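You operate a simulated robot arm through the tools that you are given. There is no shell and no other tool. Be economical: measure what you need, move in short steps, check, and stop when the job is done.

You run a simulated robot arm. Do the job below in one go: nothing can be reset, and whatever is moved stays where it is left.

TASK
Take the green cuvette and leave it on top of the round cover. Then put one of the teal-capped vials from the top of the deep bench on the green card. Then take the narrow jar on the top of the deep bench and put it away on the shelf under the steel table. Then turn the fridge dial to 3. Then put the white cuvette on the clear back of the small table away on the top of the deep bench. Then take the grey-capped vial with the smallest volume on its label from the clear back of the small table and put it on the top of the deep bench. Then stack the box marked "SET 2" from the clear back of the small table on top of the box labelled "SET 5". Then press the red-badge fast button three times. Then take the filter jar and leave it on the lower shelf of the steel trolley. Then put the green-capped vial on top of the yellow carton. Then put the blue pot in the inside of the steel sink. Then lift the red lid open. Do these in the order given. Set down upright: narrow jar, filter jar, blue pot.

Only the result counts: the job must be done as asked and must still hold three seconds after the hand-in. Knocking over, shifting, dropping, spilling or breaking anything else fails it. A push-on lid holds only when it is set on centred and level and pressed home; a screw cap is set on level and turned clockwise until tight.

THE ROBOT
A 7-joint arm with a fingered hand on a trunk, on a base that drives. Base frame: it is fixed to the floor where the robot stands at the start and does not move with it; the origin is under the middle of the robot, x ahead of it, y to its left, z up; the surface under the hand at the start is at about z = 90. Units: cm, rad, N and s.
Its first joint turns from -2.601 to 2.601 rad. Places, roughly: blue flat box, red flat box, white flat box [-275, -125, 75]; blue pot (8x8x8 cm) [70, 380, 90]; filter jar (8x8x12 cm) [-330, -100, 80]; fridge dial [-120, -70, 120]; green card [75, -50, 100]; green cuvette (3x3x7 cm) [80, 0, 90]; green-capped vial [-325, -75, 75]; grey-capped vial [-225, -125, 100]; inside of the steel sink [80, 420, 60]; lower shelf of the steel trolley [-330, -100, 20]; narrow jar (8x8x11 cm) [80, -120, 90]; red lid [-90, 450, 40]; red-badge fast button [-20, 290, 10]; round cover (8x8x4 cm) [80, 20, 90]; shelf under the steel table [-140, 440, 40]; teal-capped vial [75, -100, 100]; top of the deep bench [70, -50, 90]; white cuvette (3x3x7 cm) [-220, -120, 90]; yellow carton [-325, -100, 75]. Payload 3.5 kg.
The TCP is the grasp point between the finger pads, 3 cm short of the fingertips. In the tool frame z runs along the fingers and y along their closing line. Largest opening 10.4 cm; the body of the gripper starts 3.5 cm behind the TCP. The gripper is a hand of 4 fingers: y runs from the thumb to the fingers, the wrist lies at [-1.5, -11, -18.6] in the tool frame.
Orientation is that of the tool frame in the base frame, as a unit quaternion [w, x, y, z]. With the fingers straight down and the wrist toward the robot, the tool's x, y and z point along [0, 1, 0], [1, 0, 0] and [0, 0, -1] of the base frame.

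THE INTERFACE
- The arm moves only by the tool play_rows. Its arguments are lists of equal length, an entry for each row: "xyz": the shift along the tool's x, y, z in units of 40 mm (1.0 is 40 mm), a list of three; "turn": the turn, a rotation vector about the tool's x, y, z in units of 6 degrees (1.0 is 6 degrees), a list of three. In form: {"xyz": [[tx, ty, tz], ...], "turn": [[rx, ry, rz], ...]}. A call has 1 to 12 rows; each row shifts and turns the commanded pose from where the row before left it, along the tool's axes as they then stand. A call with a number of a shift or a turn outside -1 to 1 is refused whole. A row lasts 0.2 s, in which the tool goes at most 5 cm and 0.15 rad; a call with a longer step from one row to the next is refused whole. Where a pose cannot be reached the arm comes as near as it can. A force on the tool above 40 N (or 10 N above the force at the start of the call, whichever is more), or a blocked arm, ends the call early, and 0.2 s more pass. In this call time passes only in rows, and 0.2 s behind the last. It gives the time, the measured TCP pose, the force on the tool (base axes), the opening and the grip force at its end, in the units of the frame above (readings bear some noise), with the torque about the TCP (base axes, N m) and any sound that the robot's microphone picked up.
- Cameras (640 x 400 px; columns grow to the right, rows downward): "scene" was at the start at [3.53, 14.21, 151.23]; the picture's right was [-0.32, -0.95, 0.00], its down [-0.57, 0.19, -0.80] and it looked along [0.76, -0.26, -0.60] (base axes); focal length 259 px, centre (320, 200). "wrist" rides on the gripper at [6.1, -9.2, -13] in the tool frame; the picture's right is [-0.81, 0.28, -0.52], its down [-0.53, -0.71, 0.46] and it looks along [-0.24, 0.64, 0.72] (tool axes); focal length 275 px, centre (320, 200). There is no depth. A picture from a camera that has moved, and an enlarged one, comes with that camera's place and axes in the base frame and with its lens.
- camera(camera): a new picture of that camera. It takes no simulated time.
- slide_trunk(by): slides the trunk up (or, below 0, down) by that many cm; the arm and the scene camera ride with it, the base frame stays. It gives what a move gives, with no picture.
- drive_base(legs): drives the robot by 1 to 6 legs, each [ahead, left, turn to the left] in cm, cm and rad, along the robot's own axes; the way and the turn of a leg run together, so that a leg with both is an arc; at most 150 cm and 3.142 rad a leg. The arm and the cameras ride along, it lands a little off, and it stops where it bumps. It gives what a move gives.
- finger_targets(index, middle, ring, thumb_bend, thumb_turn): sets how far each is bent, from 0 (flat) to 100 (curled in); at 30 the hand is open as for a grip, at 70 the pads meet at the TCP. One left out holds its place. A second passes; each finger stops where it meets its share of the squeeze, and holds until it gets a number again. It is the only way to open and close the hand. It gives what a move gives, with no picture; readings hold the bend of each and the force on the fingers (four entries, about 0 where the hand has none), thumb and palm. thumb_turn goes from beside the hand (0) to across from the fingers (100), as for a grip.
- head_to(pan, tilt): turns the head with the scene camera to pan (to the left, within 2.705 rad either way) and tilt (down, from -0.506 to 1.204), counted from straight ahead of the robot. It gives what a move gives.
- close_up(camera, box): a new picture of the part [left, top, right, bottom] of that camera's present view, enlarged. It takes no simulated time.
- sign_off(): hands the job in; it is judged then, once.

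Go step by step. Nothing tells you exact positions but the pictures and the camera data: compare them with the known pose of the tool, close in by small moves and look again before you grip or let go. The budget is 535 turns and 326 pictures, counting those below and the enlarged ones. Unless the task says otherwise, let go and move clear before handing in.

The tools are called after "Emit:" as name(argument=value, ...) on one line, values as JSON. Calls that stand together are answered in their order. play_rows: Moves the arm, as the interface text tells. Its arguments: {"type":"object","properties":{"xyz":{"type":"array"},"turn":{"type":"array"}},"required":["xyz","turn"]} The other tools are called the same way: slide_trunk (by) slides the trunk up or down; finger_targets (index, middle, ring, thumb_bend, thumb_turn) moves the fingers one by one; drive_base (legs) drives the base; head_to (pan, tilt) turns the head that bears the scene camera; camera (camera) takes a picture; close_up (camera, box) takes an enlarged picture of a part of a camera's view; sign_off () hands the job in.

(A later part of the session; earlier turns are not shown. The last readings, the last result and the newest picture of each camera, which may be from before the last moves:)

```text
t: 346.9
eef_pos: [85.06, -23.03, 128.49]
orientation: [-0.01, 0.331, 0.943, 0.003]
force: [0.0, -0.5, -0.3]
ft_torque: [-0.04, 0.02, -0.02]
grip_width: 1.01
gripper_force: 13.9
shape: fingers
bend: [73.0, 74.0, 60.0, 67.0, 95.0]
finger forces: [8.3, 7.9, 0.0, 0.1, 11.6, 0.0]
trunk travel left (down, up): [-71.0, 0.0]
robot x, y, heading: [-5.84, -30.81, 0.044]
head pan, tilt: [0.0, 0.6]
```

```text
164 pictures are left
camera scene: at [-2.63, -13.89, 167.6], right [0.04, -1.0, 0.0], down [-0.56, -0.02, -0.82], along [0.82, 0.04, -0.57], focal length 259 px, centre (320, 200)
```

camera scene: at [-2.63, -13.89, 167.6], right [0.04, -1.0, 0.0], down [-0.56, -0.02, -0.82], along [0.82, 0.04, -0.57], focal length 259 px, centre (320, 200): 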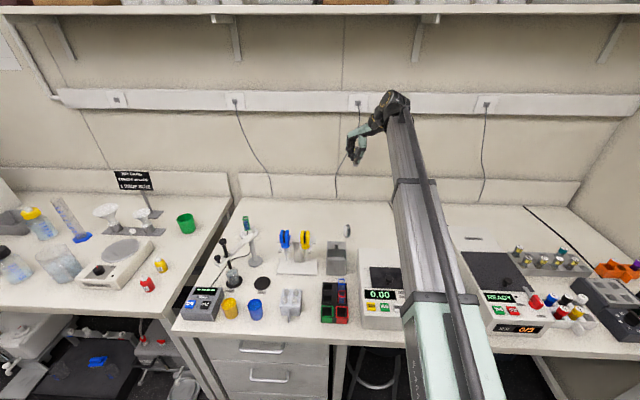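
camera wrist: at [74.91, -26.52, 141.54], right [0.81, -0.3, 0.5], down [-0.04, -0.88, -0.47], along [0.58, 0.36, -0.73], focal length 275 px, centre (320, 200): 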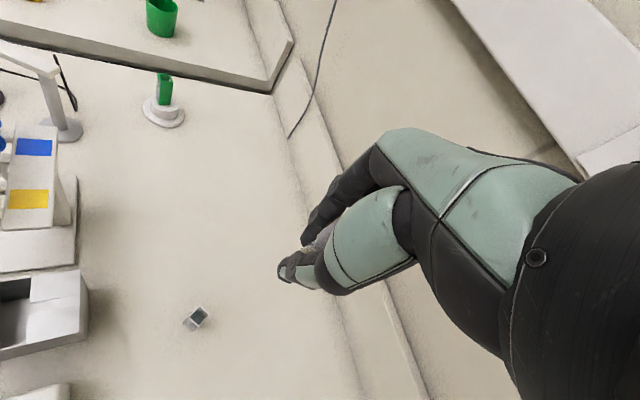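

I'll set the vial about 14 cm left of the white cuvette, at [82, -7]. Moving over and lowering.

Emit:
play_rows(xyz=[[0.77, 0.66, 0], [0.77, 0.66, 0], [0.77, 0.66, 0], [0.77, 0.66, 0], [0, 0, 1], [0, 0, 1], [0, 0, 1], [0, 0, 1], [0, 0, 1], [0, 0, 1], [0, 0, 1], [0, 0, 0.4]], turn=[[0, 0, 0], [0, 0, 0], [0, 0, 0], [0, 0, 0], [0, 0, 0], [0, 0, 0], [0, 0, 0], [0, 0, 0], [0, 0, 0], [0, 0, 0], [0, 0, 0], [0, 0, 0]])

Emit:
camera(camera="wrist")

Emit:
close_up(camera="scene", box=[240, 170, 440, 300])

```text
t: 349.5
eef_pos: [81.52, -6.67, 99.14]
orientation: [-0.01, 0.331, 0.944, 0.003]
force: [-0.5, -1.7, -0.4]
ft_torque: [0.0, 0.03, 0.0]
grip_width: 0.96
gripper_force: 13.6
shape: fingers
bend: [74.0, 74.0, 60.0, 67.0, 94.0]
finger forces: [7.6, 8.1, 0.1, 0.0, 11.4, 0.0]
trunk travel left (down, up): [-71.0, 0.0]
robot x, y, heading: [-5.96, -31.06, 0.046]
head pan, tilt: [0.0, 0.6]
```

```text
163 pictures are left
camera wrist: at [71.4, -10.11, 112.28], right [0.81, -0.3, 0.5], down [-0.04, -0.88, -0.47], along [0.58, 0.36, -0.73], focal length 275 px, centre (320, 200)
```

wrist: 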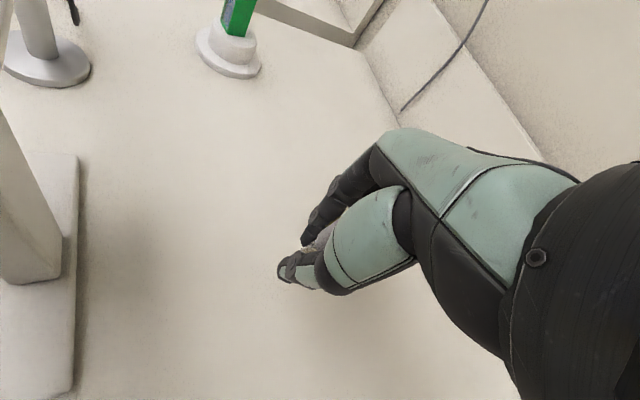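

```text
3.08 times, centred on (340, 235) of scene
camera zoom: at [-2.67, -13.89, 167.61], right [0.04, -1.0, 0.0], down [-0.56, -0.02, -0.83], along [0.82, 0.04, -0.56], focal length 797 px, centre (258, 92)
```

zoom: 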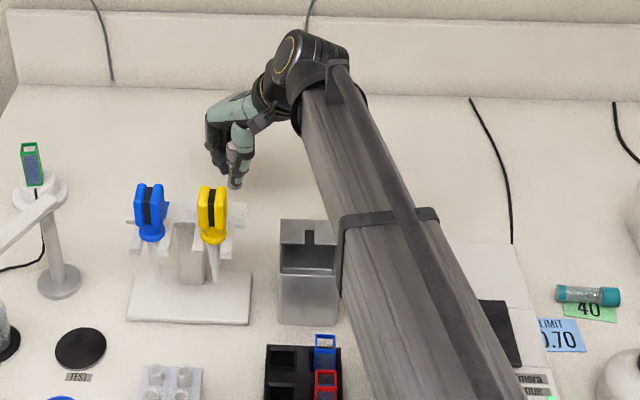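

Clear. Lowering to contact in small steps.

Emit:
play_rows(xyz=[[0, 0, 0.3], [0, 0, 0.1]], turn=[[0, 0, 0], [0, 0, 0]])

Emit:
play_rows(xyz=[[0, 0, 0.05]], turn=[[0, 0, 0]])

Emit:
play_rows(xyz=[[0, 0, 0.05]], turn=[[0, 0, 0]])

Emit:
close_up(camera="wrist", box=[220, 180, 380, 320])

```text
t: 350.1
eef_pos: [81.35, -6.8, 97.66]
orientation: [-0.01, 0.332, 0.943, 0.004]
force: [-0.3, 0.8, -0.5]
ft_torque: [-0.02, 0.03, 0.02]
grip_width: 0.98
gripper_force: 13.5
shape: fingers
bend: [74.0, 74.0, 60.0, 67.0, 94.0]
finger forces: [7.5, 8.2, 0.0, 0.1, 11.6, 0.1]
trunk travel left (down, up): [-71.0, 0.0]
robot x, y, heading: [-5.64, -31.13, 0.045]
head pan, tilt: [0.0, 0.6]
```

```text
t: 350.5
eef_pos: [81.43, -6.71, 97.41]
orientation: [-0.01, 0.331, 0.943, 0.003]
force: [0.3, -0.1, -0.1]
ft_torque: [0.0, 0.02, 0.01]
grip_width: 1.0
gripper_force: 13.2
shape: fingers
bend: [74.0, 74.0, 60.0, 67.0, 94.0]
finger forces: [7.5, 8.0, 0.1, 0.0, 11.6, 0.1]
trunk travel left (down, up): [-71.0, 0.0]
robot x, y, heading: [-5.99, -31.13, 0.043]
head pan, tilt: [0.0, 0.6]
```

```text
t: 350.9
eef_pos: [81.57, -6.74, 97.15]
orientation: [-0.01, 0.332, 0.943, 0.003]
force: [-0.4, -0.4, 0.2]
ft_torque: [0.02, -0.02, -0.03]
grip_width: 0.96
gripper_force: 13.5
shape: fingers
bend: [74.0, 74.0, 60.0, 67.0, 94.0]
finger forces: [7.4, 8.1, 0.0, 0.0, 11.5, 0.0]
trunk travel left (down, up): [-71.0, 0.0]
robot x, y, heading: [-5.93, -31.12, 0.045]
head pan, tilt: [0.0, 0.6]
```

```text
2.86 times, centred on (300, 250) of wrist
camera zoom: at [71.33, -10.13, 110.23], right [0.81, -0.3, 0.5], down [-0.04, -0.88, -0.47], along [0.58, 0.36, -0.73], focal length 786 px, centre (377, 57)
```

zoom: 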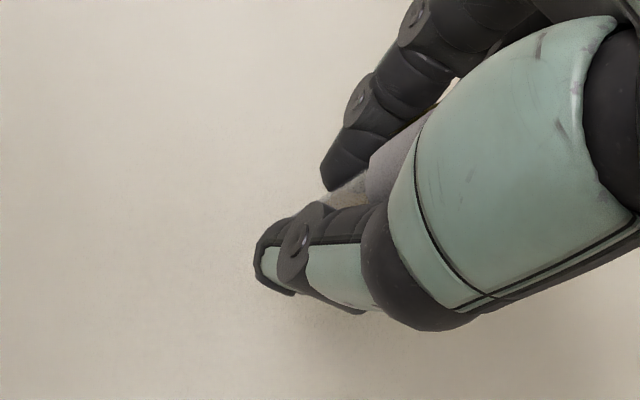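

Continuing.

Emit:
play_rows(xyz=[[0, 0, 0.05]], turn=[[0, 0, 0]])

Emit:
play_rows(xyz=[[0, 0, 0.04]], turn=[[0, 0, 0]])

Emit:
play_rows(xyz=[[0, 0, 0.04]], turn=[[0, 0, 0]])

```text
t: 351.3
eef_pos: [81.52, -6.82, 96.85]
orientation: [-0.01, 0.331, 0.943, 0.003]
force: [0.0, -0.2, -0.6]
ft_torque: [-0.01, 0.02, -0.01]
grip_width: 0.95
gripper_force: 13.5
shape: fingers
bend: [74.0, 74.0, 60.0, 67.0, 94.0]
finger forces: [7.5, 8.1, 0.0, 0.0, 11.6, 0.1]
trunk travel left (down, up): [-71.0, 0.0]
robot x, y, heading: [-5.81, -31.16, 0.042]
head pan, tilt: [0.0, 0.6]
```

```text
t: 351.7
eef_pos: [81.51, -6.73, 96.77]
orientation: [-0.01, 0.331, 0.943, 0.003]
force: [-0.2, 1.5, 0.2]
ft_torque: [-0.01, 0.0, 0.0]
grip_width: 0.97
gripper_force: 13.6
shape: fingers
bend: [74.0, 74.0, 60.0, 67.0, 94.0]
finger forces: [7.5, 8.1, 0.0, 0.1, 11.5, 0.0]
trunk travel left (down, up): [-71.0, 0.0]
robot x, y, heading: [-6.13, -30.84, 0.038]
head pan, tilt: [0.0, 0.6]
```

```text
t: 352.1
eef_pos: [81.55, -6.75, 96.57]
orientation: [-0.011, 0.33, 0.944, 0.002]
force: [0.1, -0.4, 0.2]
ft_torque: [0.0, 0.02, -0.01]
grip_width: 0.96
gripper_force: 13.4
shape: fingers
bend: [74.0, 74.0, 60.0, 67.0, 94.0]
finger forces: [7.5, 8.1, 0.1, 0.1, 11.5, 0.0]
trunk travel left (down, up): [-71.0, 0.0]
robot x, y, heading: [-5.87, -31.11, 0.043]
head pan, tilt: [0.0, 0.6]
```

Still free.

Emit:
play_rows(xyz=[[0, 0, 0.05]], turn=[[0, 0, 0]])

Emit:
play_rows(xyz=[[0, 0, 0.05]], turn=[[0, 0, 0]])

Emit:
close_up(camera="scene", box=[290, 195, 350, 240])

```text
t: 352.5
eef_pos: [81.46, -6.74, 96.41]
orientation: [-0.011, 0.331, 0.944, 0.002]
force: [0.2, -0.3, -0.6]
ft_torque: [0.0, -0.03, 0.04]
grip_width: 0.98
gripper_force: 13.5
shape: fingers
bend: [74.0, 74.0, 60.0, 67.0, 94.0]
finger forces: [7.5, 8.1, 0.0, 0.1, 11.5, 0.1]
trunk travel left (down, up): [-71.0, 0.0]
robot x, y, heading: [-6.01, -30.75, 0.043]
head pan, tilt: [0.0, 0.6]
```

```text
t: 352.9
eef_pos: [81.51, -6.65, 96.21]
orientation: [-0.011, 0.331, 0.943, 0.003]
force: [-0.2, -0.3, -0.1]
ft_torque: [-0.03, 0.0, -0.02]
grip_width: 0.98
gripper_force: 13.9
shape: fingers
bend: [74.0, 74.0, 60.0, 67.0, 94.0]
finger forces: [7.5, 8.0, 0.1, 0.1, 11.5, 0.0]
trunk travel left (down, up): [-71.0, 0.0]
robot x, y, heading: [-5.92, -31.14, 0.044]
head pan, tilt: [0.0, 0.6]
```

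```text
8.89 times, centred on (320, 218) of scene
camera zoom: at [-2.68, -13.89, 167.6], right [0.04, -1.0, 0.0], down [-0.56, -0.02, -0.83], along [0.82, 0.04, -0.56], focal length 2303 px, centre (320, 44)
```

zoom: 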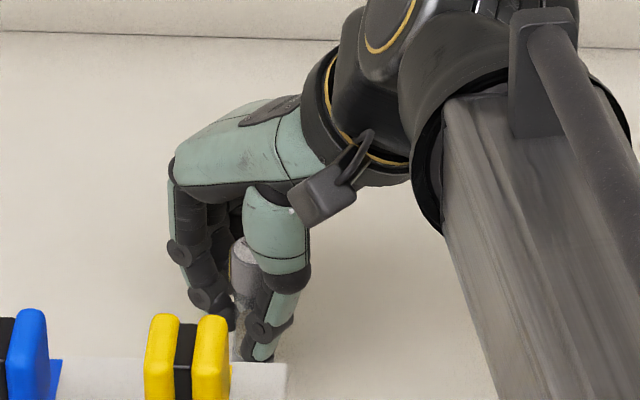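

The vial foot appears only a little below the thumb tip; continuing down.

Emit:
play_rows(xyz=[[0, 0, 0.06]], turn=[[0, 0, 0]])

Emit:
play_rows(xyz=[[0, 0, 0.06]], turn=[[0, 0, 0]])

Emit:
play_rows(xyz=[[0, 0, 0.05]], turn=[[0, 0, 0]])

```text
t: 353.3
eef_pos: [81.58, -6.74, 96.03]
orientation: [-0.009, 0.331, 0.944, 0.003]
force: [-0.5, 0.1, -0.2]
ft_torque: [0.0, 0.0, -0.01]
grip_width: 0.98
gripper_force: 13.7
shape: fingers
bend: [74.0, 74.0, 60.0, 67.0, 94.0]
finger forces: [7.5, 8.1, 0.0, 0.0, 11.5, 0.0]
trunk travel left (down, up): [-71.0, 0.0]
robot x, y, heading: [-5.76, -31.4, 0.038]
head pan, tilt: [0.0, 0.6]
```

```text
t: 353.7
eef_pos: [81.44, -6.76, 95.76]
orientation: [-0.01, 0.332, 0.943, 0.003]
force: [0.5, 1.0, -0.1]
ft_torque: [0.0, -0.01, 0.02]
grip_width: 0.99
gripper_force: 13.4
shape: fingers
bend: [74.0, 74.0, 60.0, 67.0, 94.0]
finger forces: [7.6, 8.1, 0.0, 0.0, 11.5, 0.0]
trunk travel left (down, up): [-71.0, 0.0]
robot x, y, heading: [-6.52, -31.5, 0.048]
head pan, tilt: [0.0, 0.6]
```

```text
t: 354.1
eef_pos: [81.45, -6.82, 95.5]
orientation: [-0.009, 0.331, 0.943, 0.003]
force: [0.2, -0.5, 0.0]
ft_torque: [0.01, -0.06, 0.01]
grip_width: 0.97
gripper_force: 13.6
shape: fingers
bend: [74.0, 74.0, 60.0, 67.0, 94.0]
finger forces: [7.5, 8.0, 0.0, 0.0, 11.6, 0.1]
trunk travel left (down, up): [-71.0, 0.0]
robot x, y, heading: [-5.92, -31.45, 0.037]
head pan, tilt: [0.0, 0.6]
```

Emit:
play_rows(xyz=[[0, 0, 0.05]], turn=[[0, 0, 0]])

Emit:
play_rows(xyz=[[0, 0, 0.05]], turn=[[0, 0, 0]])

```text
t: 354.5
eef_pos: [81.55, -6.85, 95.29]
orientation: [-0.01, 0.331, 0.943, 0.002]
force: [-0.3, 0.5, -0.7]
ft_torque: [0.0, -0.03, 0.0]
grip_width: 0.97
gripper_force: 13.8
shape: fingers
bend: [74.0, 74.0, 60.0, 67.0, 94.0]
finger forces: [7.5, 8.1, 0.0, 0.0, 11.6, 0.0]
trunk travel left (down, up): [-71.0, 0.0]
robot x, y, heading: [-6.13, -30.99, 0.041]
head pan, tilt: [0.0, 0.6]
```

```text
t: 354.9
eef_pos: [81.46, -6.85, 95.19]
orientation: [-0.011, 0.332, 0.943, 0.003]
force: [0.6, 0.3, 0.1]
ft_torque: [-0.02, 0.0, -0.01]
grip_width: 0.97
gripper_force: 13.1
shape: fingers
bend: [74.0, 74.0, 60.0, 67.0, 94.0]
finger forces: [7.6, 8.1, 0.0, 0.0, 11.5, 0.0]
trunk travel left (down, up): [-71.0, 0.0]
robot x, y, heading: [-6.28, -30.81, 0.043]
head pan, tilt: [0.0, 0.6]
```

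Emit:
play_rows(xyz=[[0, 0, 0.05]], turn=[[0, 0, 0]])

Emit:
play_rows(xyz=[[0, 0, 0.05]], turn=[[0, 0, 0]])

Emit:
close_up(camera="scene", box=[290, 200, 350, 245])

```text
t: 355.3
eef_pos: [81.32, -6.89, 94.82]
orientation: [-0.01, 0.331, 0.943, 0.002]
force: [0.4, -0.9, -0.1]
ft_torque: [0.02, -0.02, 0.03]
grip_width: 0.97
gripper_force: 13.5
shape: fingers
bend: [74.0, 74.0, 60.0, 67.0, 94.0]
finger forces: [7.5, 8.1, 0.1, 0.1, 11.5, 0.0]
trunk travel left (down, up): [-71.0, 0.0]
robot x, y, heading: [-5.91, -31.28, 0.049]
head pan, tilt: [0.0, 0.6]
```

```text
t: 355.7
eef_pos: [81.42, -6.73, 94.69]
orientation: [-0.01, 0.331, 0.944, 0.002]
force: [0.0, -0.8, 0.7]
ft_torque: [0.01, -0.02, 0.02]
grip_width: 0.98
gripper_force: 13.7
shape: fingers
bend: [74.0, 74.0, 60.0, 67.0, 94.0]
finger forces: [7.6, 8.1, 0.0, 0.0, 11.5, 0.0]
trunk travel left (down, up): [-71.0, 0.0]
robot x, y, heading: [-6.02, -31.25, 0.046]
head pan, tilt: [0.0, 0.6]
```

```text
8.89 times, centred on (320, 222) of scene
camera zoom: at [-2.68, -13.89, 167.6], right [0.04, -1.0, 0.0], down [-0.56, -0.02, -0.83], along [0.82, 0.04, -0.56], focal length 2303 px, centre (320, 0)
```

zoom: 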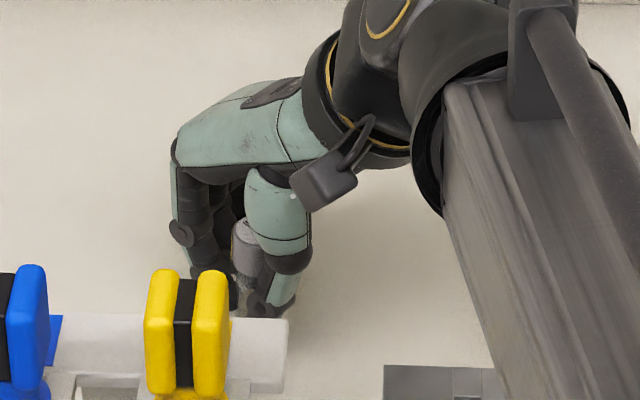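

Emit:
play_rows(xyz=[[0, 0, 0.06]], turn=[[0, 0, 0]])

Emit:
play_rows(xyz=[[0, 0, 0.06]], turn=[[0, 0, 0]])

Emit:
play_rows(xyz=[[0, 0, 0.05]], turn=[[0, 0, 0]])

```text
t: 356.1
eef_pos: [81.38, -6.8, 94.68]
orientation: [-0.009, 0.332, 0.943, 0.004]
force: [0.0, 0.7, 3.7]
ft_torque: [-0.02, 0.04, 0.03]
grip_width: 0.95
gripper_force: 14.5
shape: fingers
bend: [74.0, 74.0, 60.0, 67.0, 94.0]
finger forces: [7.6, 9.1, 0.0, 0.0, 11.7, 0.0]
trunk travel left (down, up): [-71.0, 0.0]
robot x, y, heading: [-6.02, -31.09, 0.043]
head pan, tilt: [0.0, 0.6]
```

```text
t: 356.5
eef_pos: [81.4, -6.78, 94.29]
orientation: [-0.009, 0.332, 0.943, 0.003]
force: [2.1, 1.1, 11.6]
ft_torque: [0.01, 0.04, 0.05]
grip_width: 0.93
gripper_force: 15.7
shape: fingers
bend: [74.0, 74.0, 60.0, 67.0, 94.0]
finger forces: [9.0, 10.4, 0.1, 0.0, 11.9, 0.0]
trunk travel left (down, up): [-71.0, 0.0]
robot x, y, heading: [-5.76, -31.33, 0.042]
head pan, tilt: [0.0, 0.6]
```

```text
t: 356.9
eef_pos: [81.43, -6.73, 94.21]
orientation: [-0.009, 0.331, 0.943, 0.004]
force: [4.5, 1.6, 17.1]
ft_torque: [0.03, 0.08, -0.04]
grip_width: 0.86
gripper_force: 17.6
shape: fingers
bend: [74.0, 75.0, 60.0, 67.0, 94.0]
finger forces: [10.5, 11.6, 0.0, 0.0, 11.9, 0.1]
trunk travel left (down, up): [-71.0, 0.0]
robot x, y, heading: [-6.41, -31.01, 0.043]
head pan, tilt: [0.0, 0.6]
```

Contact at 94.65. Backing off to touching and releasing gradually.

Emit:
play_rows(xyz=[[0, 0, -0.12]], turn=[[0, 0, 0]])

Emit:
finger_targets(index=70, middle=70, thumb_bend=69)

Emit:
close_up(camera="scene", box=[290, 200, 350, 245])

Emit:
finger_targets(index=65, middle=65, thumb_bend=64)

Emit:
close_up(camera="wrist", box=[220, 180, 380, 320])

```text
t: 357.3
eef_pos: [81.46, -6.8, 94.45]
orientation: [-0.011, 0.332, 0.943, 0.001]
force: [0.5, 0.1, 0.0]
ft_torque: [0.0, -0.01, -0.01]
grip_width: 0.9
gripper_force: 14.2
shape: fingers
bend: [74.0, 74.0, 60.0, 67.0, 94.0]
finger forces: [7.8, 8.5, 0.1, 0.0, 12.2, 0.0]
trunk travel left (down, up): [-71.0, 0.0]
robot x, y, heading: [-6.06, -31.12, 0.039]
head pan, tilt: [0.0, 0.6]
```

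```text
t: 358.3
eef_pos: [81.44, -6.8, 94.66]
orientation: [-0.01, 0.331, 0.944, 0.003]
force: [0.1, 0.5, 1.2]
ft_torque: [-0.03, 0.01, 0.04]
grip_width: 1.0
gripper_force: 4.2
shape: fingers
bend: [68.0, 69.0, 60.0, 65.0, 96.0]
finger forces: [1.2, 2.4, 0.0, 0.1, 3.6, 0.0]
trunk travel left (down, up): [-71.0, 0.0]
robot x, y, heading: [-5.78, -31.11, 0.045]
head pan, tilt: [0.0, 0.6]
```

```text
8.89 times, centred on (320, 222) of scene
camera zoom: at [-2.7, -13.89, 167.6], right [0.04, -1.0, 0.0], down [-0.56, -0.02, -0.83], along [0.82, 0.04, -0.56], focal length 2303 px, centre (320, 0)
```

zoom: 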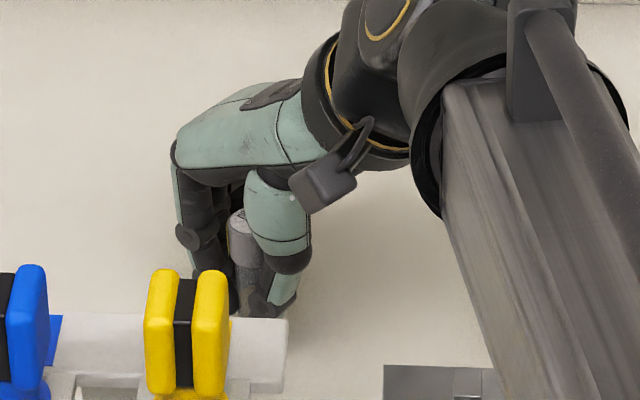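

```text
t: 359.3
eef_pos: [81.43, -6.79, 94.54]
orientation: [-0.011, 0.332, 0.943, 0.003]
force: [0.5, 0.3, 0.6]
ft_torque: [-0.03, -0.02, 0.01]
grip_width: 1.5
gripper_force: 0.2
shape: fingers
bend: [65.0, 65.0, 60.0, 64.0, 97.0]
finger forces: [0.0, 0.0, 0.1, 0.0, 0.1, 0.0]
trunk travel left (down, up): [-71.0, 0.0]
robot x, y, heading: [-6.14, -30.9, 0.045]
head pan, tilt: [0.0, 0.6]
```

```text
2.86 times, centred on (300, 250) of wrist
camera zoom: at [71.31, -10.16, 107.64], right [0.81, -0.3, 0.5], down [-0.04, -0.88, -0.47], along [0.58, 0.36, -0.73], focal length 786 px, centre (377, 57)
```

zoom: 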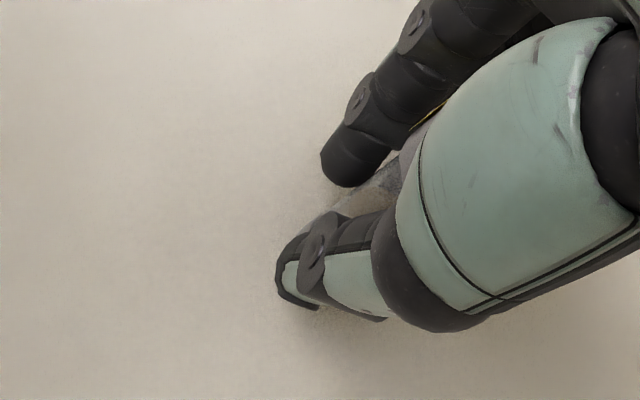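

It stands free. Opening wide and rising.

Emit:
finger_targets(index=50, middle=50, ring=45, thumb_bend=48)

Emit:
finger_targets(index=34, middle=34, ring=34, thumb_bend=34)

Emit:
play_rows(xyz=[[0, 0, -0.4], [0, 0, -0.8], [0, 0, -1], [0, 0, -1], [0, 0, -1], [0, 0, -1], [0, 0, -1], [0, 0, -1], [0, 0, -1]], turn=[[0, 0, 0], [0, 0, 0], [0, 0, 0], [0, 0, 0], [0, 0, 0], [0, 0, 0], [0, 0, 0], [0, 0, 0], [0, 0, 0]])

Emit:
camera(camera="wrist")

```text
t: 360.3
eef_pos: [81.51, -6.76, 94.56]
orientation: [-0.01, 0.331, 0.943, 0.002]
force: [-0.4, 0.2, 0.2]
ft_torque: [-0.01, -0.04, 0.03]
grip_width: 5.42
gripper_force: 0.0
shape: fingers
bend: [50.0, 50.0, 45.0, 48.0, 97.0]
finger forces: [0.0, 0.0, 0.0, 0.1, 0.0, 0.1]
trunk travel left (down, up): [-71.0, 0.0]
robot x, y, heading: [-6.08, -30.97, 0.044]
head pan, tilt: [0.0, 0.6]
```

```text
t: 361.3
eef_pos: [81.51, -6.95, 94.53]
orientation: [-0.01, 0.33, 0.944, 0.003]
force: [-1.0, 0.2, -0.5]
ft_torque: [-0.01, 0.0, 0.02]
grip_width: 9.28
gripper_force: 0.1
shape: fingers
bend: [34.0, 34.0, 34.0, 34.0, 97.0]
finger forces: [0.1, 0.0, 0.0, 0.1, 0.0, 0.1]
trunk travel left (down, up): [-71.0, 0.0]
robot x, y, heading: [-6.14, -30.76, 0.045]
head pan, tilt: [0.0, 0.6]
```

```text
t: 363.3
eef_pos: [82.08, -7.19, 127.32]
orientation: [-0.01, 0.332, 0.943, 0.003]
force: [-0.6, 0.2, 0.1]
ft_torque: [-0.04, 0.01, -0.02]
grip_width: 9.3
gripper_force: 0.1
shape: fingers
bend: [34.0, 34.0, 34.0, 34.0, 97.0]
finger forces: [0.1, 0.0, 0.1, 0.0, 0.0, 0.0]
trunk travel left (down, up): [-71.0, 0.0]
robot x, y, heading: [-6.12, -31.0, 0.041]
head pan, tilt: [0.0, 0.6]
```

```text
156 pictures are left
camera wrist: at [71.85, -10.55, 140.43], right [0.81, -0.3, 0.5], down [-0.04, -0.88, -0.47], along [0.58, 0.36, -0.73], focal length 275 px, centre (320, 200)
```

wrist: 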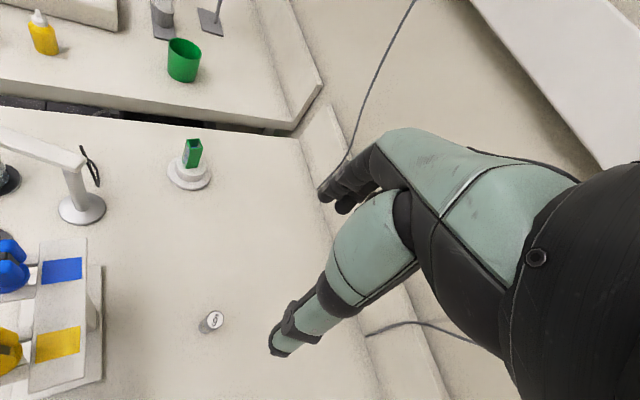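

Vial 6 stands on the bench. Task 7: back to the small table for the SET boxes.

Emit:
drive_base(legs=[[-100, 0, -0.043], [-137, 3, 0], [0, 0, -1.571]])

Emit:
camera(camera="scene")

Emit:
close_up(camera="scene", box=[300, 200, 500, 320])

```text
t: 378.8
eef_pos: [-225.22, -117.91, 127.28]
orientation: [-0.006, 0.911, 0.413, 0.009]
force: [0.2, 0.1, 0.3]
ft_torque: [-0.01, 0.0, -0.01]
grip_width: 9.26
gripper_force: 0.0
shape: fingers
bend: [34.0, 34.0, 34.0, 34.0, 97.0]
finger forces: [0.0, 0.0, 0.1, 0.0, 0.0, 0.0]
trunk travel left (down, up): [-71.0, 0.0]
robot x, y, heading: [-244.93, -28.71, -1.572]
head pan, tilt: [0.0, 0.6]
```

```text
155 pictures are left
camera scene: at [-228.3, -33.12, 167.6], right [-1.0, 0.0, 0.0], down [0.0, 0.56, -0.83], along [0.0, -0.83, -0.56], focal length 259 px, centre (320, 200)
```

scene: 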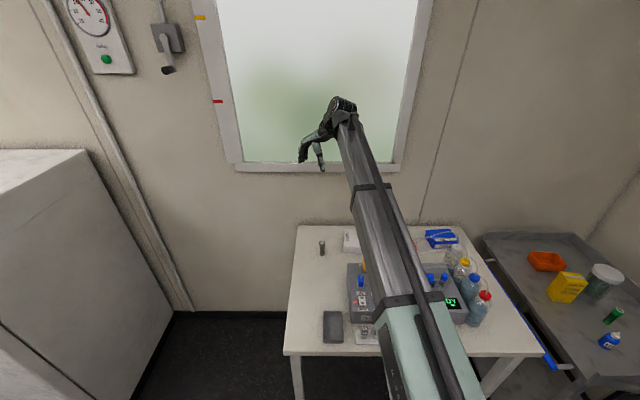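

```text
3.20 times, centred on (400, 260) of scene
camera zoom: at [-228.3, -33.12, 167.6], right [-1.0, 0.0, 0.0], down [0.0, 0.56, -0.83], along [0.0, -0.83, -0.56], focal length 829 px, centre (64, 8)
```

zoom: 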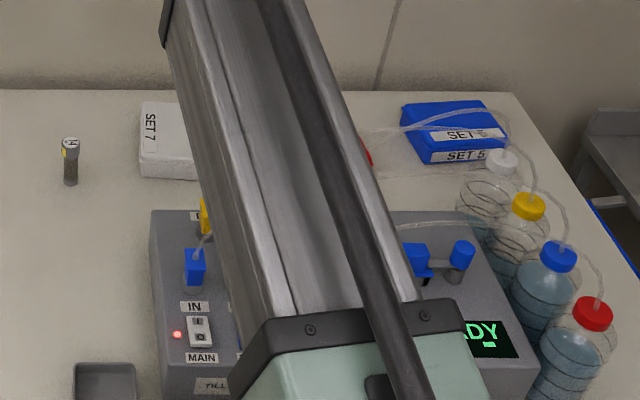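

Blue is SET 5, red is SET 2; clear tubes run near them. Moving the hand over to get a near view of the tubes and boxes.

Emit:
play_rows(xyz=[[-0.51, -0.81, 0], [-0.51, -0.81, 0], [-0.51, -0.81, 0], [-0.51, -0.81, 0], [-0.51, -0.81, 0], [-0.51, -0.81, 0], [-0.51, -0.81, 0], [-0.51, -0.81, 0], [-0.51, -0.81, 0], [-0.51, -0.81, 0]], turn=[[0, 0, 0], [0, 0, 0], [0, 0, 0], [0, 0, 0], [0, 0, 0], [0, 0, 0], [0, 0, 0], [0, 0, 0], [0, 0, 0], [0, 0, 0]])

Emit:
play_rows(xyz=[[0, 0, 0], [0, 0, 0], [0, 0, 0], [0, 0, 0], [0, 0, 0], [0, 0, 0], [0, 0, 0], [0, 0, 0]], turn=[[0, 0, 1], [0, 0, 1], [0, 0, 1], [0, 0, 1], [0, 0, 1], [0, 0, 1], [0, 0, 1], [0, 0, 1]])

Emit:
camera(camera="wrist")

Emit:
close_up(camera="scene", box=[320, 200, 520, 320])

```text
t: 381.0
eef_pos: [-263.03, -111.97, 126.8]
orientation: [-0.005, 0.911, 0.413, 0.009]
force: [-0.3, -0.3, -0.6]
ft_torque: [0.02, 0.03, 0.02]
grip_width: 9.28
gripper_force: 0.1
shape: fingers
bend: [34.0, 34.0, 34.0, 34.0, 97.0]
finger forces: [0.1, 0.0, 0.0, 0.0, 0.0, 0.0]
trunk travel left (down, up): [-71.0, 0.0]
robot x, y, heading: [-245.19, -28.91, -1.568]
head pan, tilt: [0.0, 0.6]
```

```text
t: 382.8
eef_pos: [-265.31, -111.18, 126.54]
orientation: [0.003, 0.999, 0.021, 0.029]
force: [0.2, 0.6, 0.2]
ft_torque: [0.0, 0.0, -0.03]
grip_width: 9.32
gripper_force: 0.1
shape: fingers
bend: [34.0, 34.0, 34.0, 34.0, 97.0]
finger forces: [0.0, 0.0, 0.0, 0.0, 0.0, 0.1]
out of reach, approached as far as the arm can: row 7, 8
trunk travel left (down, up): [-71.0, 0.0]
robot x, y, heading: [-245.53, -28.7, -1.568]
head pan, tilt: [0.0, 0.6]
```

```text
153 pictures are left
camera wrist: at [-260.16, -101.6, 139.86], right [-0.83, -0.31, 0.47], down [-0.54, 0.69, -0.49], along [-0.17, -0.66, -0.73], focal length 275 px, centre (320, 200)
```

wrist: 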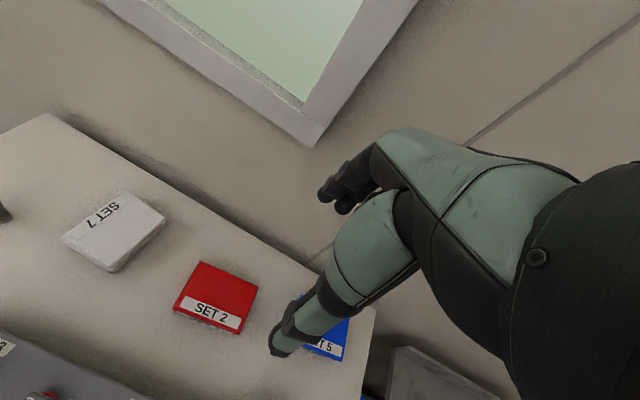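

```text
3.20 times, centred on (420, 260) of scene
camera zoom: at [-228.3, -33.1, 167.61], right [-1.0, 0.0, 0.0], down [0.0, 0.56, -0.83], along [0.0, -0.83, -0.56], focal length 829 px, centre (0, 8)
```

zoom: 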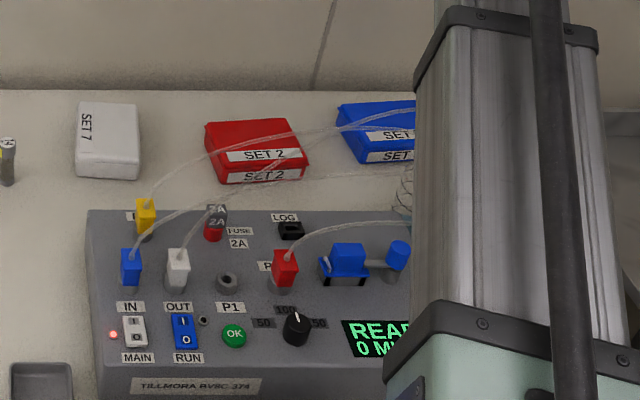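

From above the boxes are clear of tubes; the tubes arc in front of them, about y -97. I need their exact height, so I'll pull the hand back and look down at them.

Emit:
play_rows(xyz=[[0, -0.9, 0], [0, -0.9, 0], [0, -0.9, 0], [0, -0.9, 0], [0, -0.9, 0], [0, -0.9, 0]], turn=[[0, 0, -0.5], [0, 0, -0.5], [0, 0, -0.5], [0, 0, -0.5], [0, 0, -0.5], [0, 0, -0.5]])

Emit:
camera(camera="wrist")

Emit:
camera(camera="scene")

```text
t: 384.2
eef_pos: [-269.16, -89.97, 126.43]
orientation: [0.007, 0.983, 0.179, 0.028]
force: [-0.3, 0.4, -0.2]
ft_torque: [0.02, 0.0, -0.02]
grip_width: 9.3
gripper_force: 0.1
shape: fingers
bend: [34.0, 34.0, 34.0, 34.0, 97.0]
finger forces: [0.0, 0.0, 0.0, 0.1, 0.1, 0.0]
trunk travel left (down, up): [-71.0, 0.0]
robot x, y, heading: [-245.19, -28.8, -1.571]
head pan, tilt: [0.0, 0.6]
```

```text
151 pictures are left
camera wrist: at [-267.26, -79.06, 139.54], right [-0.69, -0.54, 0.48], down [-0.72, 0.48, -0.5], along [0.04, -0.69, -0.72], focal length 275 px, centre (320, 200)
```

wrist: 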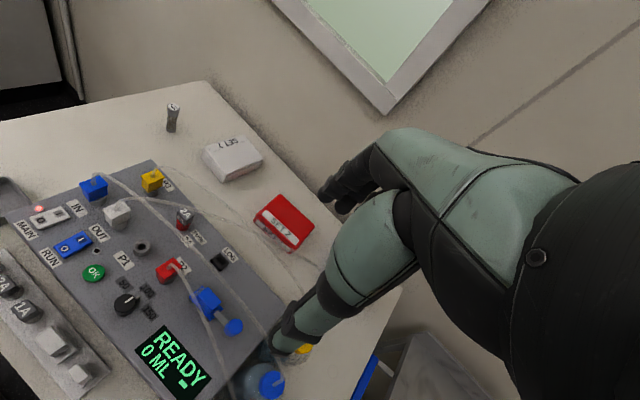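

```text
150 pictures are left
camera scene: at [-228.32, -33.06, 167.61], right [-1.0, 0.0, 0.0], down [0.0, 0.56, -0.83], along [0.0, -0.83, -0.56], focal length 259 px, centre (320, 200)
```

scene: 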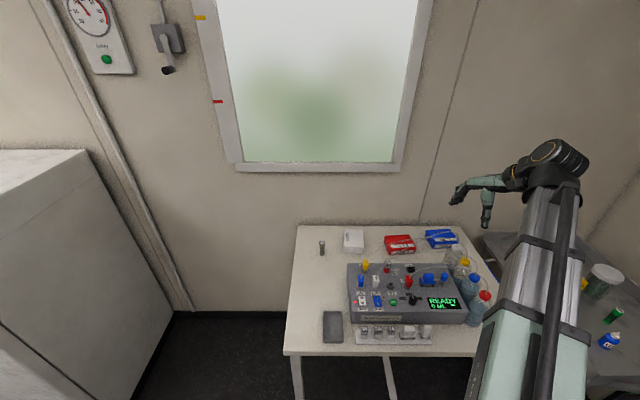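

Emit:
close_up(camera="wrist", box=[60, 110, 380, 310])

Emit:
close_up(camera="scene", box=[330, 215, 510, 325])

```text
2.00 times, centred on (220, 210) of wrist
camera zoom: at [-267.26, -79.06, 139.54], right [-0.69, -0.54, 0.48], down [-0.72, 0.48, -0.5], along [0.04, -0.69, -0.72], focal length 551 px, centre (520, 180)
```

zoom: 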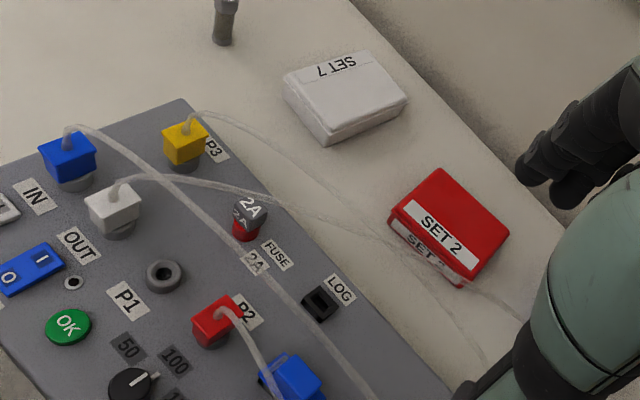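

```text
3.56 times, centred on (420, 270) of scene
camera zoom: at [-228.32, -33.06, 167.61], right [-1.0, 0.0, 0.0], down [0.0, 0.56, -0.83], along [0.0, -0.83, -0.56], focal length 921 px, centre (-36, -49)
```

zoom: 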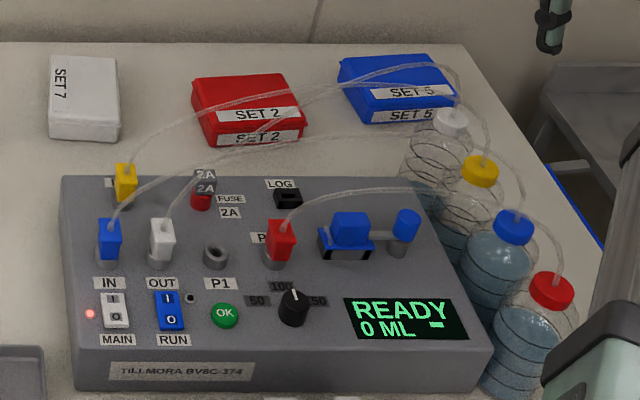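

Measured: tubes arc at z ≤ 108 along y ≈ -97, so reaching the red box over the console risks touching them. The red box is 11 × 8.5 cm at [-263, -115.5]. I'll pick it from the table's left end instead, coming in along the back. Turning and moving to that side.

Emit:
drive_base(legs=[[0, 0, -1.571], [-66, 0, 0], [0, 30, 0]])

Emit:
camera(camera="scene")

Emit:
head_to(pan=1.0, tilt=0.9)

Emit:
camera(camera="scene")

```text
t: 393.4
eef_pos: [-240.5, -35.58, 126.42]
orientation: [0.024, 0.82, -0.572, 0.014]
force: [0.0, -1.3, 0.4]
ft_torque: [0.02, 0.03, 0.02]
grip_width: 9.28
gripper_force: 0.0
shape: fingers
bend: [34.0, 34.0, 34.0, 34.0, 97.0]
finger forces: [0.0, 0.1, 0.0, 0.0, 0.0, 0.0]
trunk travel left (down, up): [-71.0, 0.0]
robot x, y, heading: [-178.95, -60.23, 3.14]
head pan, tilt: [0.0, 0.6]
```

```text
147 pictures are left
camera scene: at [-183.96, -77.0, 167.59], right [0.01, 1.0, 0.0], down [0.56, 0.0, -0.83], along [-0.83, 0.01, -0.56], focal length 259 px, centre (320, 200)
```

scene: 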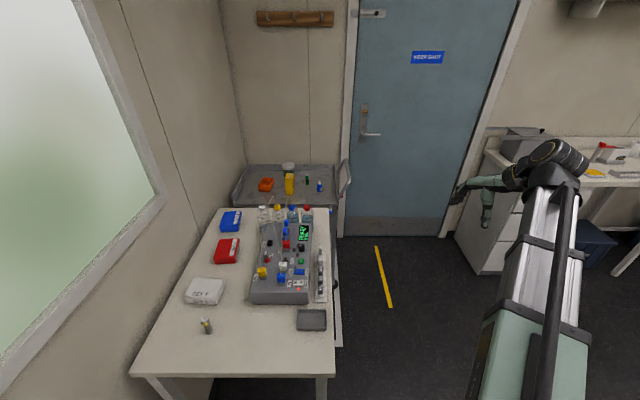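

```text
t: 394.7
eef_pos: [-240.46, -35.67, 126.45]
orientation: [0.024, 0.82, -0.572, 0.015]
force: [0.3, -0.3, -0.6]
ft_torque: [0.02, 0.02, -0.01]
grip_width: 9.27
gripper_force: 0.1
shape: fingers
bend: [34.0, 34.0, 34.0, 34.0, 97.0]
finger forces: [0.0, 0.0, 0.0, 0.0, 0.0, 0.0]
trunk travel left (down, up): [-71.0, 0.0]
robot x, y, heading: [-179.64, -60.1, 3.141]
head pan, tilt: [1.0, 0.901]
```

```text
146 pictures are left
camera scene: at [-179.24, -83.26, 165.13], right [-0.84, 0.55, 0.0], down [0.43, 0.66, -0.62], along [-0.34, -0.52, -0.78], focal length 259 px, centre (320, 200)
```

scene: 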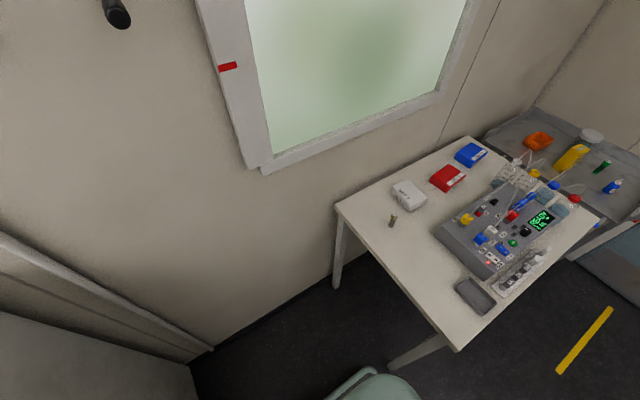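

Good view; table's left edge is x -217.8 and its back corner y -130. Moving in alongside to y ≈ -96, then bringing the hand over the boxes.

Emit:
drive_base(legs=[[0, 36, 0]])

Emit:
head_to(pan=0.15, tilt=0.6)

Emit:
camera(camera="scene")

```text
t: 397.0
eef_pos: [-240.72, -71.79, 126.5]
orientation: [0.025, 0.82, -0.571, 0.014]
force: [0.3, 0.5, -0.3]
ft_torque: [0.02, -0.01, 0.0]
grip_width: 9.29
gripper_force: 0.2
shape: fingers
bend: [34.0, 34.0, 34.0, 34.0, 97.0]
finger forces: [0.0, 0.1, 0.0, 0.0, 0.0, 0.0]
trunk travel left (down, up): [-71.0, 0.0]
robot x, y, heading: [-179.37, -95.74, 3.14]
head pan, tilt: [1.0, 0.901]
```

```text
t: 398.2
eef_pos: [-240.8, -71.63, 126.5]
orientation: [0.024, 0.821, -0.571, 0.015]
force: [0.1, -0.2, 0.5]
ft_torque: [-0.03, -0.03, 0.0]
grip_width: 9.31
gripper_force: 0.0
shape: fingers
bend: [34.0, 34.0, 34.0, 34.0, 97.0]
finger forces: [0.0, 0.0, 0.0, 0.0, 0.0, 0.0]
trunk travel left (down, up): [-71.0, 0.0]
robot x, y, heading: [-179.51, -95.78, 3.139]
head pan, tilt: [0.15, 0.6]
```

```text
145 pictures are left
camera scene: at [-183.99, -114.14, 167.6], right [-0.15, 0.99, 0.0], down [0.56, 0.08, -0.82], along [-0.82, -0.12, -0.57], focal length 259 px, centre (320, 200)
```

scene: 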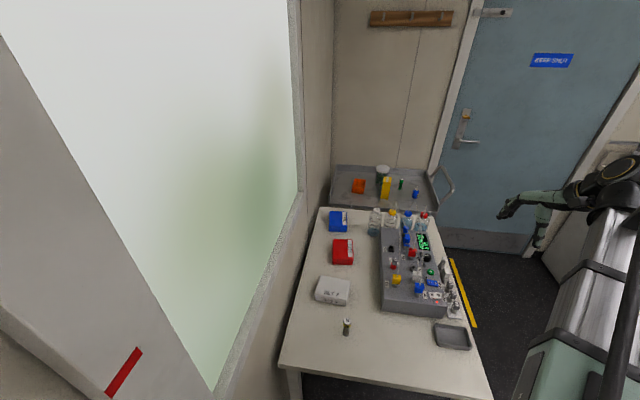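

Excellent view along the table. Enlarging the boxes to fix positions.

Emit:
close_up(camera="scene", box=[300, 195, 420, 315])

```text
3.33 times, centred on (360, 255) of scene
camera zoom: at [-183.99, -114.14, 167.6], right [-0.15, 0.99, 0.0], down [0.56, 0.08, -0.82], along [-0.82, -0.12, -0.57], focal length 864 px, centre (187, 17)
```

zoom: 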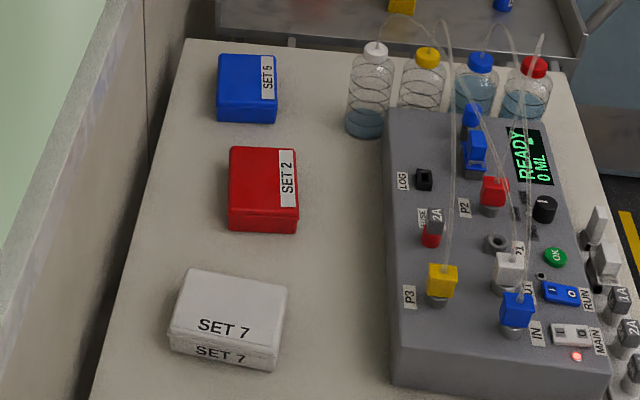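

Positions: red SET 2 at [-262.7, -116.5], blue SET 5 at [-282, -120], tops near z 89. The arm line along the back is clear of the tubes. Opening wide and moving the hand over the red box.

Emit:
finger_targets(index=17, middle=17, ring=17, thumb_bend=17)

Emit:
play_rows(xyz=[[0.72, 0.745, 0], [0.72, 0.745, 0], [0.72, 0.745, 0], [0.72, 0.745, 0], [0.72, 0.745, 0], [0.72, 0.745, 0], [0.72, 0.745, 0], [0.72, 0.745, 0], [0.72, 0.745, 0], [0.72, 0.745, 0], [0.72, 0.745, 0], [0.72, 0.745, 0]], turn=[[0.19, -0.51, 0], [0, 0, 0], [0, 0, 0], [0, 0, 0], [0, 0, 0], [0, 0, 0], [0, 0, 0], [0, 0, 0], [0, 0, 0], [0, 0, 0], [0, 0, 0], [0, 0, 0]])

Emit:
camera(camera="wrist")

Emit:
camera(camera="scene")

```text
t: 399.2
eef_pos: [-240.82, -71.66, 126.43]
orientation: [0.025, 0.821, -0.571, 0.014]
force: [-0.2, 0.0, 0.9]
ft_torque: [0.0, 0.0, 0.0]
grip_width: 13.17
gripper_force: 0.1
shape: fingers
bend: [17.0, 17.0, 17.0, 17.0, 97.0]
finger forces: [0.0, 0.1, 0.0, 0.0, 0.0, 0.1]
trunk travel left (down, up): [-71.0, 0.0]
robot x, y, heading: [-179.62, -95.69, 3.138]
head pan, tilt: [0.15, 0.6]
```

```text
t: 401.8
eef_pos: [-262.31, -108.5, 126.22]
orientation: [0.036, 0.836, -0.547, 0.022]
force: [-0.9, 0.3, 0.6]
ft_torque: [0.04, 0.02, -0.03]
grip_width: 13.19
gripper_force: 0.0
shape: fingers
bend: [17.0, 17.0, 17.0, 17.0, 97.0]
finger forces: [0.0, 0.0, 0.0, 0.0, 0.0, 0.0]
out of reach, approached as far as the arm can: row 7, 8, 9, 10, 11, 12
trunk travel left (down, up): [-71.0, 0.0]
robot x, y, heading: [-179.34, -95.87, 3.135]
head pan, tilt: [0.15, 0.6]
```

```text
143 pictures are left
camera wrist: at [-251.31, -109.25, 139.22], right [-0.57, 0.67, 0.46], down [0.44, 0.73, -0.52], along [-0.69, -0.1, -0.72], focal length 275 px, centre (320, 200)
```

wrist: 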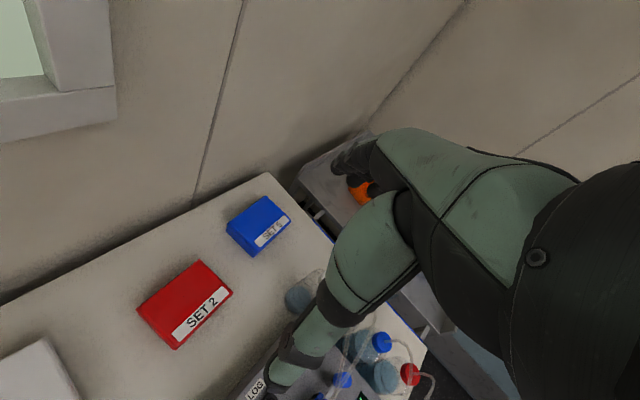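

```text
142 pictures are left
camera scene: at [-184.05, -114.2, 167.59], right [-0.15, 0.99, 0.0], down [0.56, 0.08, -0.82], along [-0.82, -0.12, -0.57], focal length 259 px, centre (320, 200)
```

scene: 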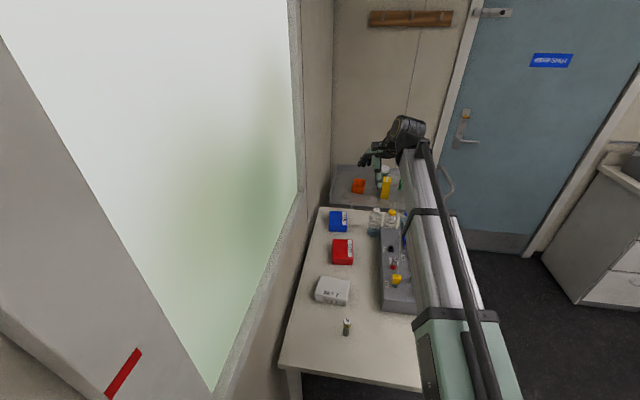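

Another limit here; turning the hand a little further left frees it. Then finishing the move over the red box.

Emit:
play_rows(xyz=[[0, 0, 0], [0, 0, 0], [0.7, 0.4, 0], [0.7, 0.4, 0]], turn=[[0.16, -0.36, -1], [0.16, -0.36, -1], [0, 0, -0.5], [0, 0, 0]])

Emit:
camera(camera="wrist")

```text
t: 402.8
eef_pos: [-261.58, -114.83, 126.24]
orientation: [0.003, 0.901, -0.434, -0.006]
force: [0.2, 0.2, 0.8]
ft_torque: [0.03, 0.0, 0.02]
grip_width: 13.18
gripper_force: 0.2
shape: fingers
bend: [17.0, 17.0, 17.0, 17.0, 97.0]
finger forces: [0.0, 0.1, 0.0, 0.0, 0.1, 0.1]
trunk travel left (down, up): [-71.0, 0.0]
robot x, y, heading: [-179.93, -95.65, 3.14]
head pan, tilt: [0.15, 0.6]
```

```text
141 pictures are left
camera wrist: at [-250.24, -113.82, 139.01], right [-0.71, 0.46, 0.53], down [0.22, 0.86, -0.46], along [-0.67, -0.21, -0.72], focal length 275 px, centre (320, 200)
```

wrist: 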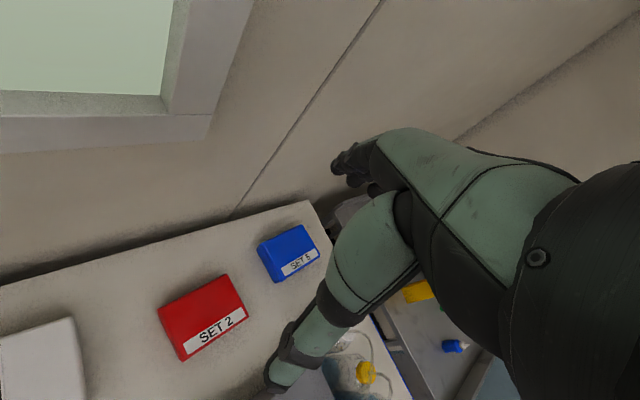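

The wrist is wound into an awkward branch since the dial. I'll unwind it here in free air: pitch the hand up, align it with the arm, and pitch back down straight through.

Emit:
play_rows(xyz=[[0, 0, 0], [0, 0, 0], [0, 0, 0], [0, 0, 0], [0, 0, 0], [0, 0, 0], [0, 0, 0], [0, 0, 0], [0, 0, 0], [0, 0, 0], [0, 0, 0], [0, 0, 0]], turn=[[-1, 0, 0], [-1, 0, 0], [-1, 0, 0], [-1, 0, 0], [-1, 0, 0], [-1, 0, 0], [-1, 0, 0], [-1, 0, 0], [-1, 0, 0], [-1, 0, 0], [-1, 0, 0], [-1, 0, 0]])

Emit:
play_rows(xyz=[[0, 0, 0], [0, 0, 0], [0, 0, 0], [0, 0, 0], [0, 0, 0], [0, 0, 0], [0, 0, 0], [0, 0, 0]], turn=[[-1, 0, 0], [-1, 0, 0], [-1, 0, 0], [0, -1, 0], [0, -1, 0], [0, -1, 0], [0, -1, 0], [0, -0.2, 0]])

Emit:
camera(camera="scene")

```text
t: 405.4
eef_pos: [-261.58, -114.99, 126.1]
orientation: [0.533, 0.726, -0.348, -0.26]
force: [-1.1, 0.6, 0.0]
ft_torque: [0.01, 0.01, -0.01]
grip_width: 13.18
gripper_force: 0.1
shape: fingers
bend: [17.0, 17.0, 17.0, 17.0, 97.0]
finger forces: [0.0, 0.1, 0.1, 0.1, 0.0, 0.1]
trunk travel left (down, up): [-71.0, 0.0]
robot x, y, heading: [-179.27, -95.71, 3.143]
head pan, tilt: [0.15, 0.6]
```

```text
t: 407.2
eef_pos: [-261.56, -114.76, 126.12]
orientation: [0.558, 0.551, -0.436, -0.441]
force: [0.3, -0.7, -0.2]
ft_torque: [0.0, 0.01, -0.04]
grip_width: 13.15
gripper_force: 0.0
shape: fingers
bend: [17.0, 17.0, 17.0, 17.0, 97.0]
finger forces: [0.0, 0.0, 0.0, 0.0, 0.1, 0.0]
trunk travel left (down, up): [-71.0, 0.0]
robot x, y, heading: [-179.47, -95.69, 3.135]
head pan, tilt: [0.15, 0.6]
```

```text
140 pictures are left
camera scene: at [-183.99, -114.14, 167.6], right [-0.15, 0.99, 0.0], down [0.56, 0.08, -0.83], along [-0.82, -0.12, -0.56], focal length 259 px, centre (320, 200)
```

scene: 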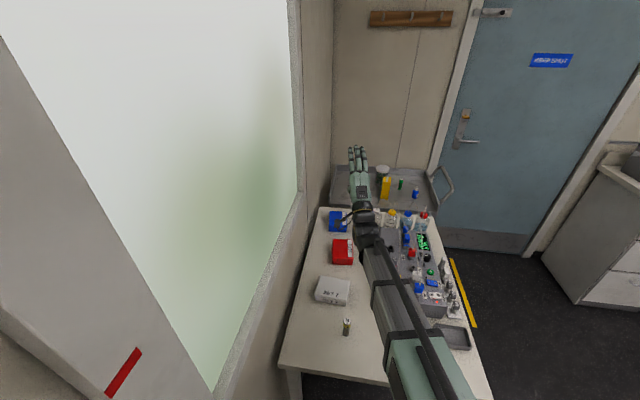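

Aligned with the arm. Pitching straight down again.

Emit:
play_rows(xyz=[[0, 0, 0], [0, 0, 0], [0, 0, 0], [0, 0, 0], [0, 0, 0], [0, 0, 0], [0, 0, 0], [0, 0, 0], [0, 0, 0], [0, 0, 0], [0, 0, 0], [0, 0, 0]], turn=[[1, 0, 0], [1, 0, 0], [1, 0, 0], [1, 0, 0], [1, 0, 0], [1, 0, 0], [1, 0, 0], [1, 0, 0], [1, 0, 0], [1, 0, 0], [1, 0, 0], [1, 0, 0]])

Emit:
play_rows(xyz=[[0, 0, 0], [0, 0, 0], [0, 0, 0], [0, 0, 0], [0, 0, 0]], turn=[[1, 0, 0], [1, 0, 0], [1, 0, 0], [0, 0, 1], [0, 0, 1]])

```text
t: 409.8
eef_pos: [-261.55, -114.87, 126.26]
orientation: [0.128, 0.774, -0.611, -0.102]
force: [-0.6, 0.0, 1.2]
ft_torque: [-0.03, 0.0, -0.01]
grip_width: 13.18
gripper_force: 0.2
shape: fingers
bend: [17.0, 17.0, 17.0, 17.0, 97.0]
finger forces: [0.0, 0.1, 0.0, 0.0, 0.0, 0.0]
trunk travel left (down, up): [-71.0, 0.0]
robot x, y, heading: [-179.42, -95.96, 3.141]
head pan, tilt: [0.15, 0.6]
```

```text
t: 411.0
eef_pos: [-261.51, -114.92, 126.46]
orientation: [0.004, 0.715, -0.7, -0.004]
force: [0.1, 0.2, 0.4]
ft_torque: [0.05, -0.02, 0.0]
grip_width: 13.16
gripper_force: 0.1
shape: fingers
bend: [17.0, 17.0, 17.0, 17.0, 97.0]
finger forces: [0.0, 0.0, 0.1, 0.1, 0.0, 0.0]
trunk travel left (down, up): [-71.0, 0.0]
robot x, y, heading: [-179.22, -95.73, 3.134]
head pan, tilt: [0.15, 0.6]
```

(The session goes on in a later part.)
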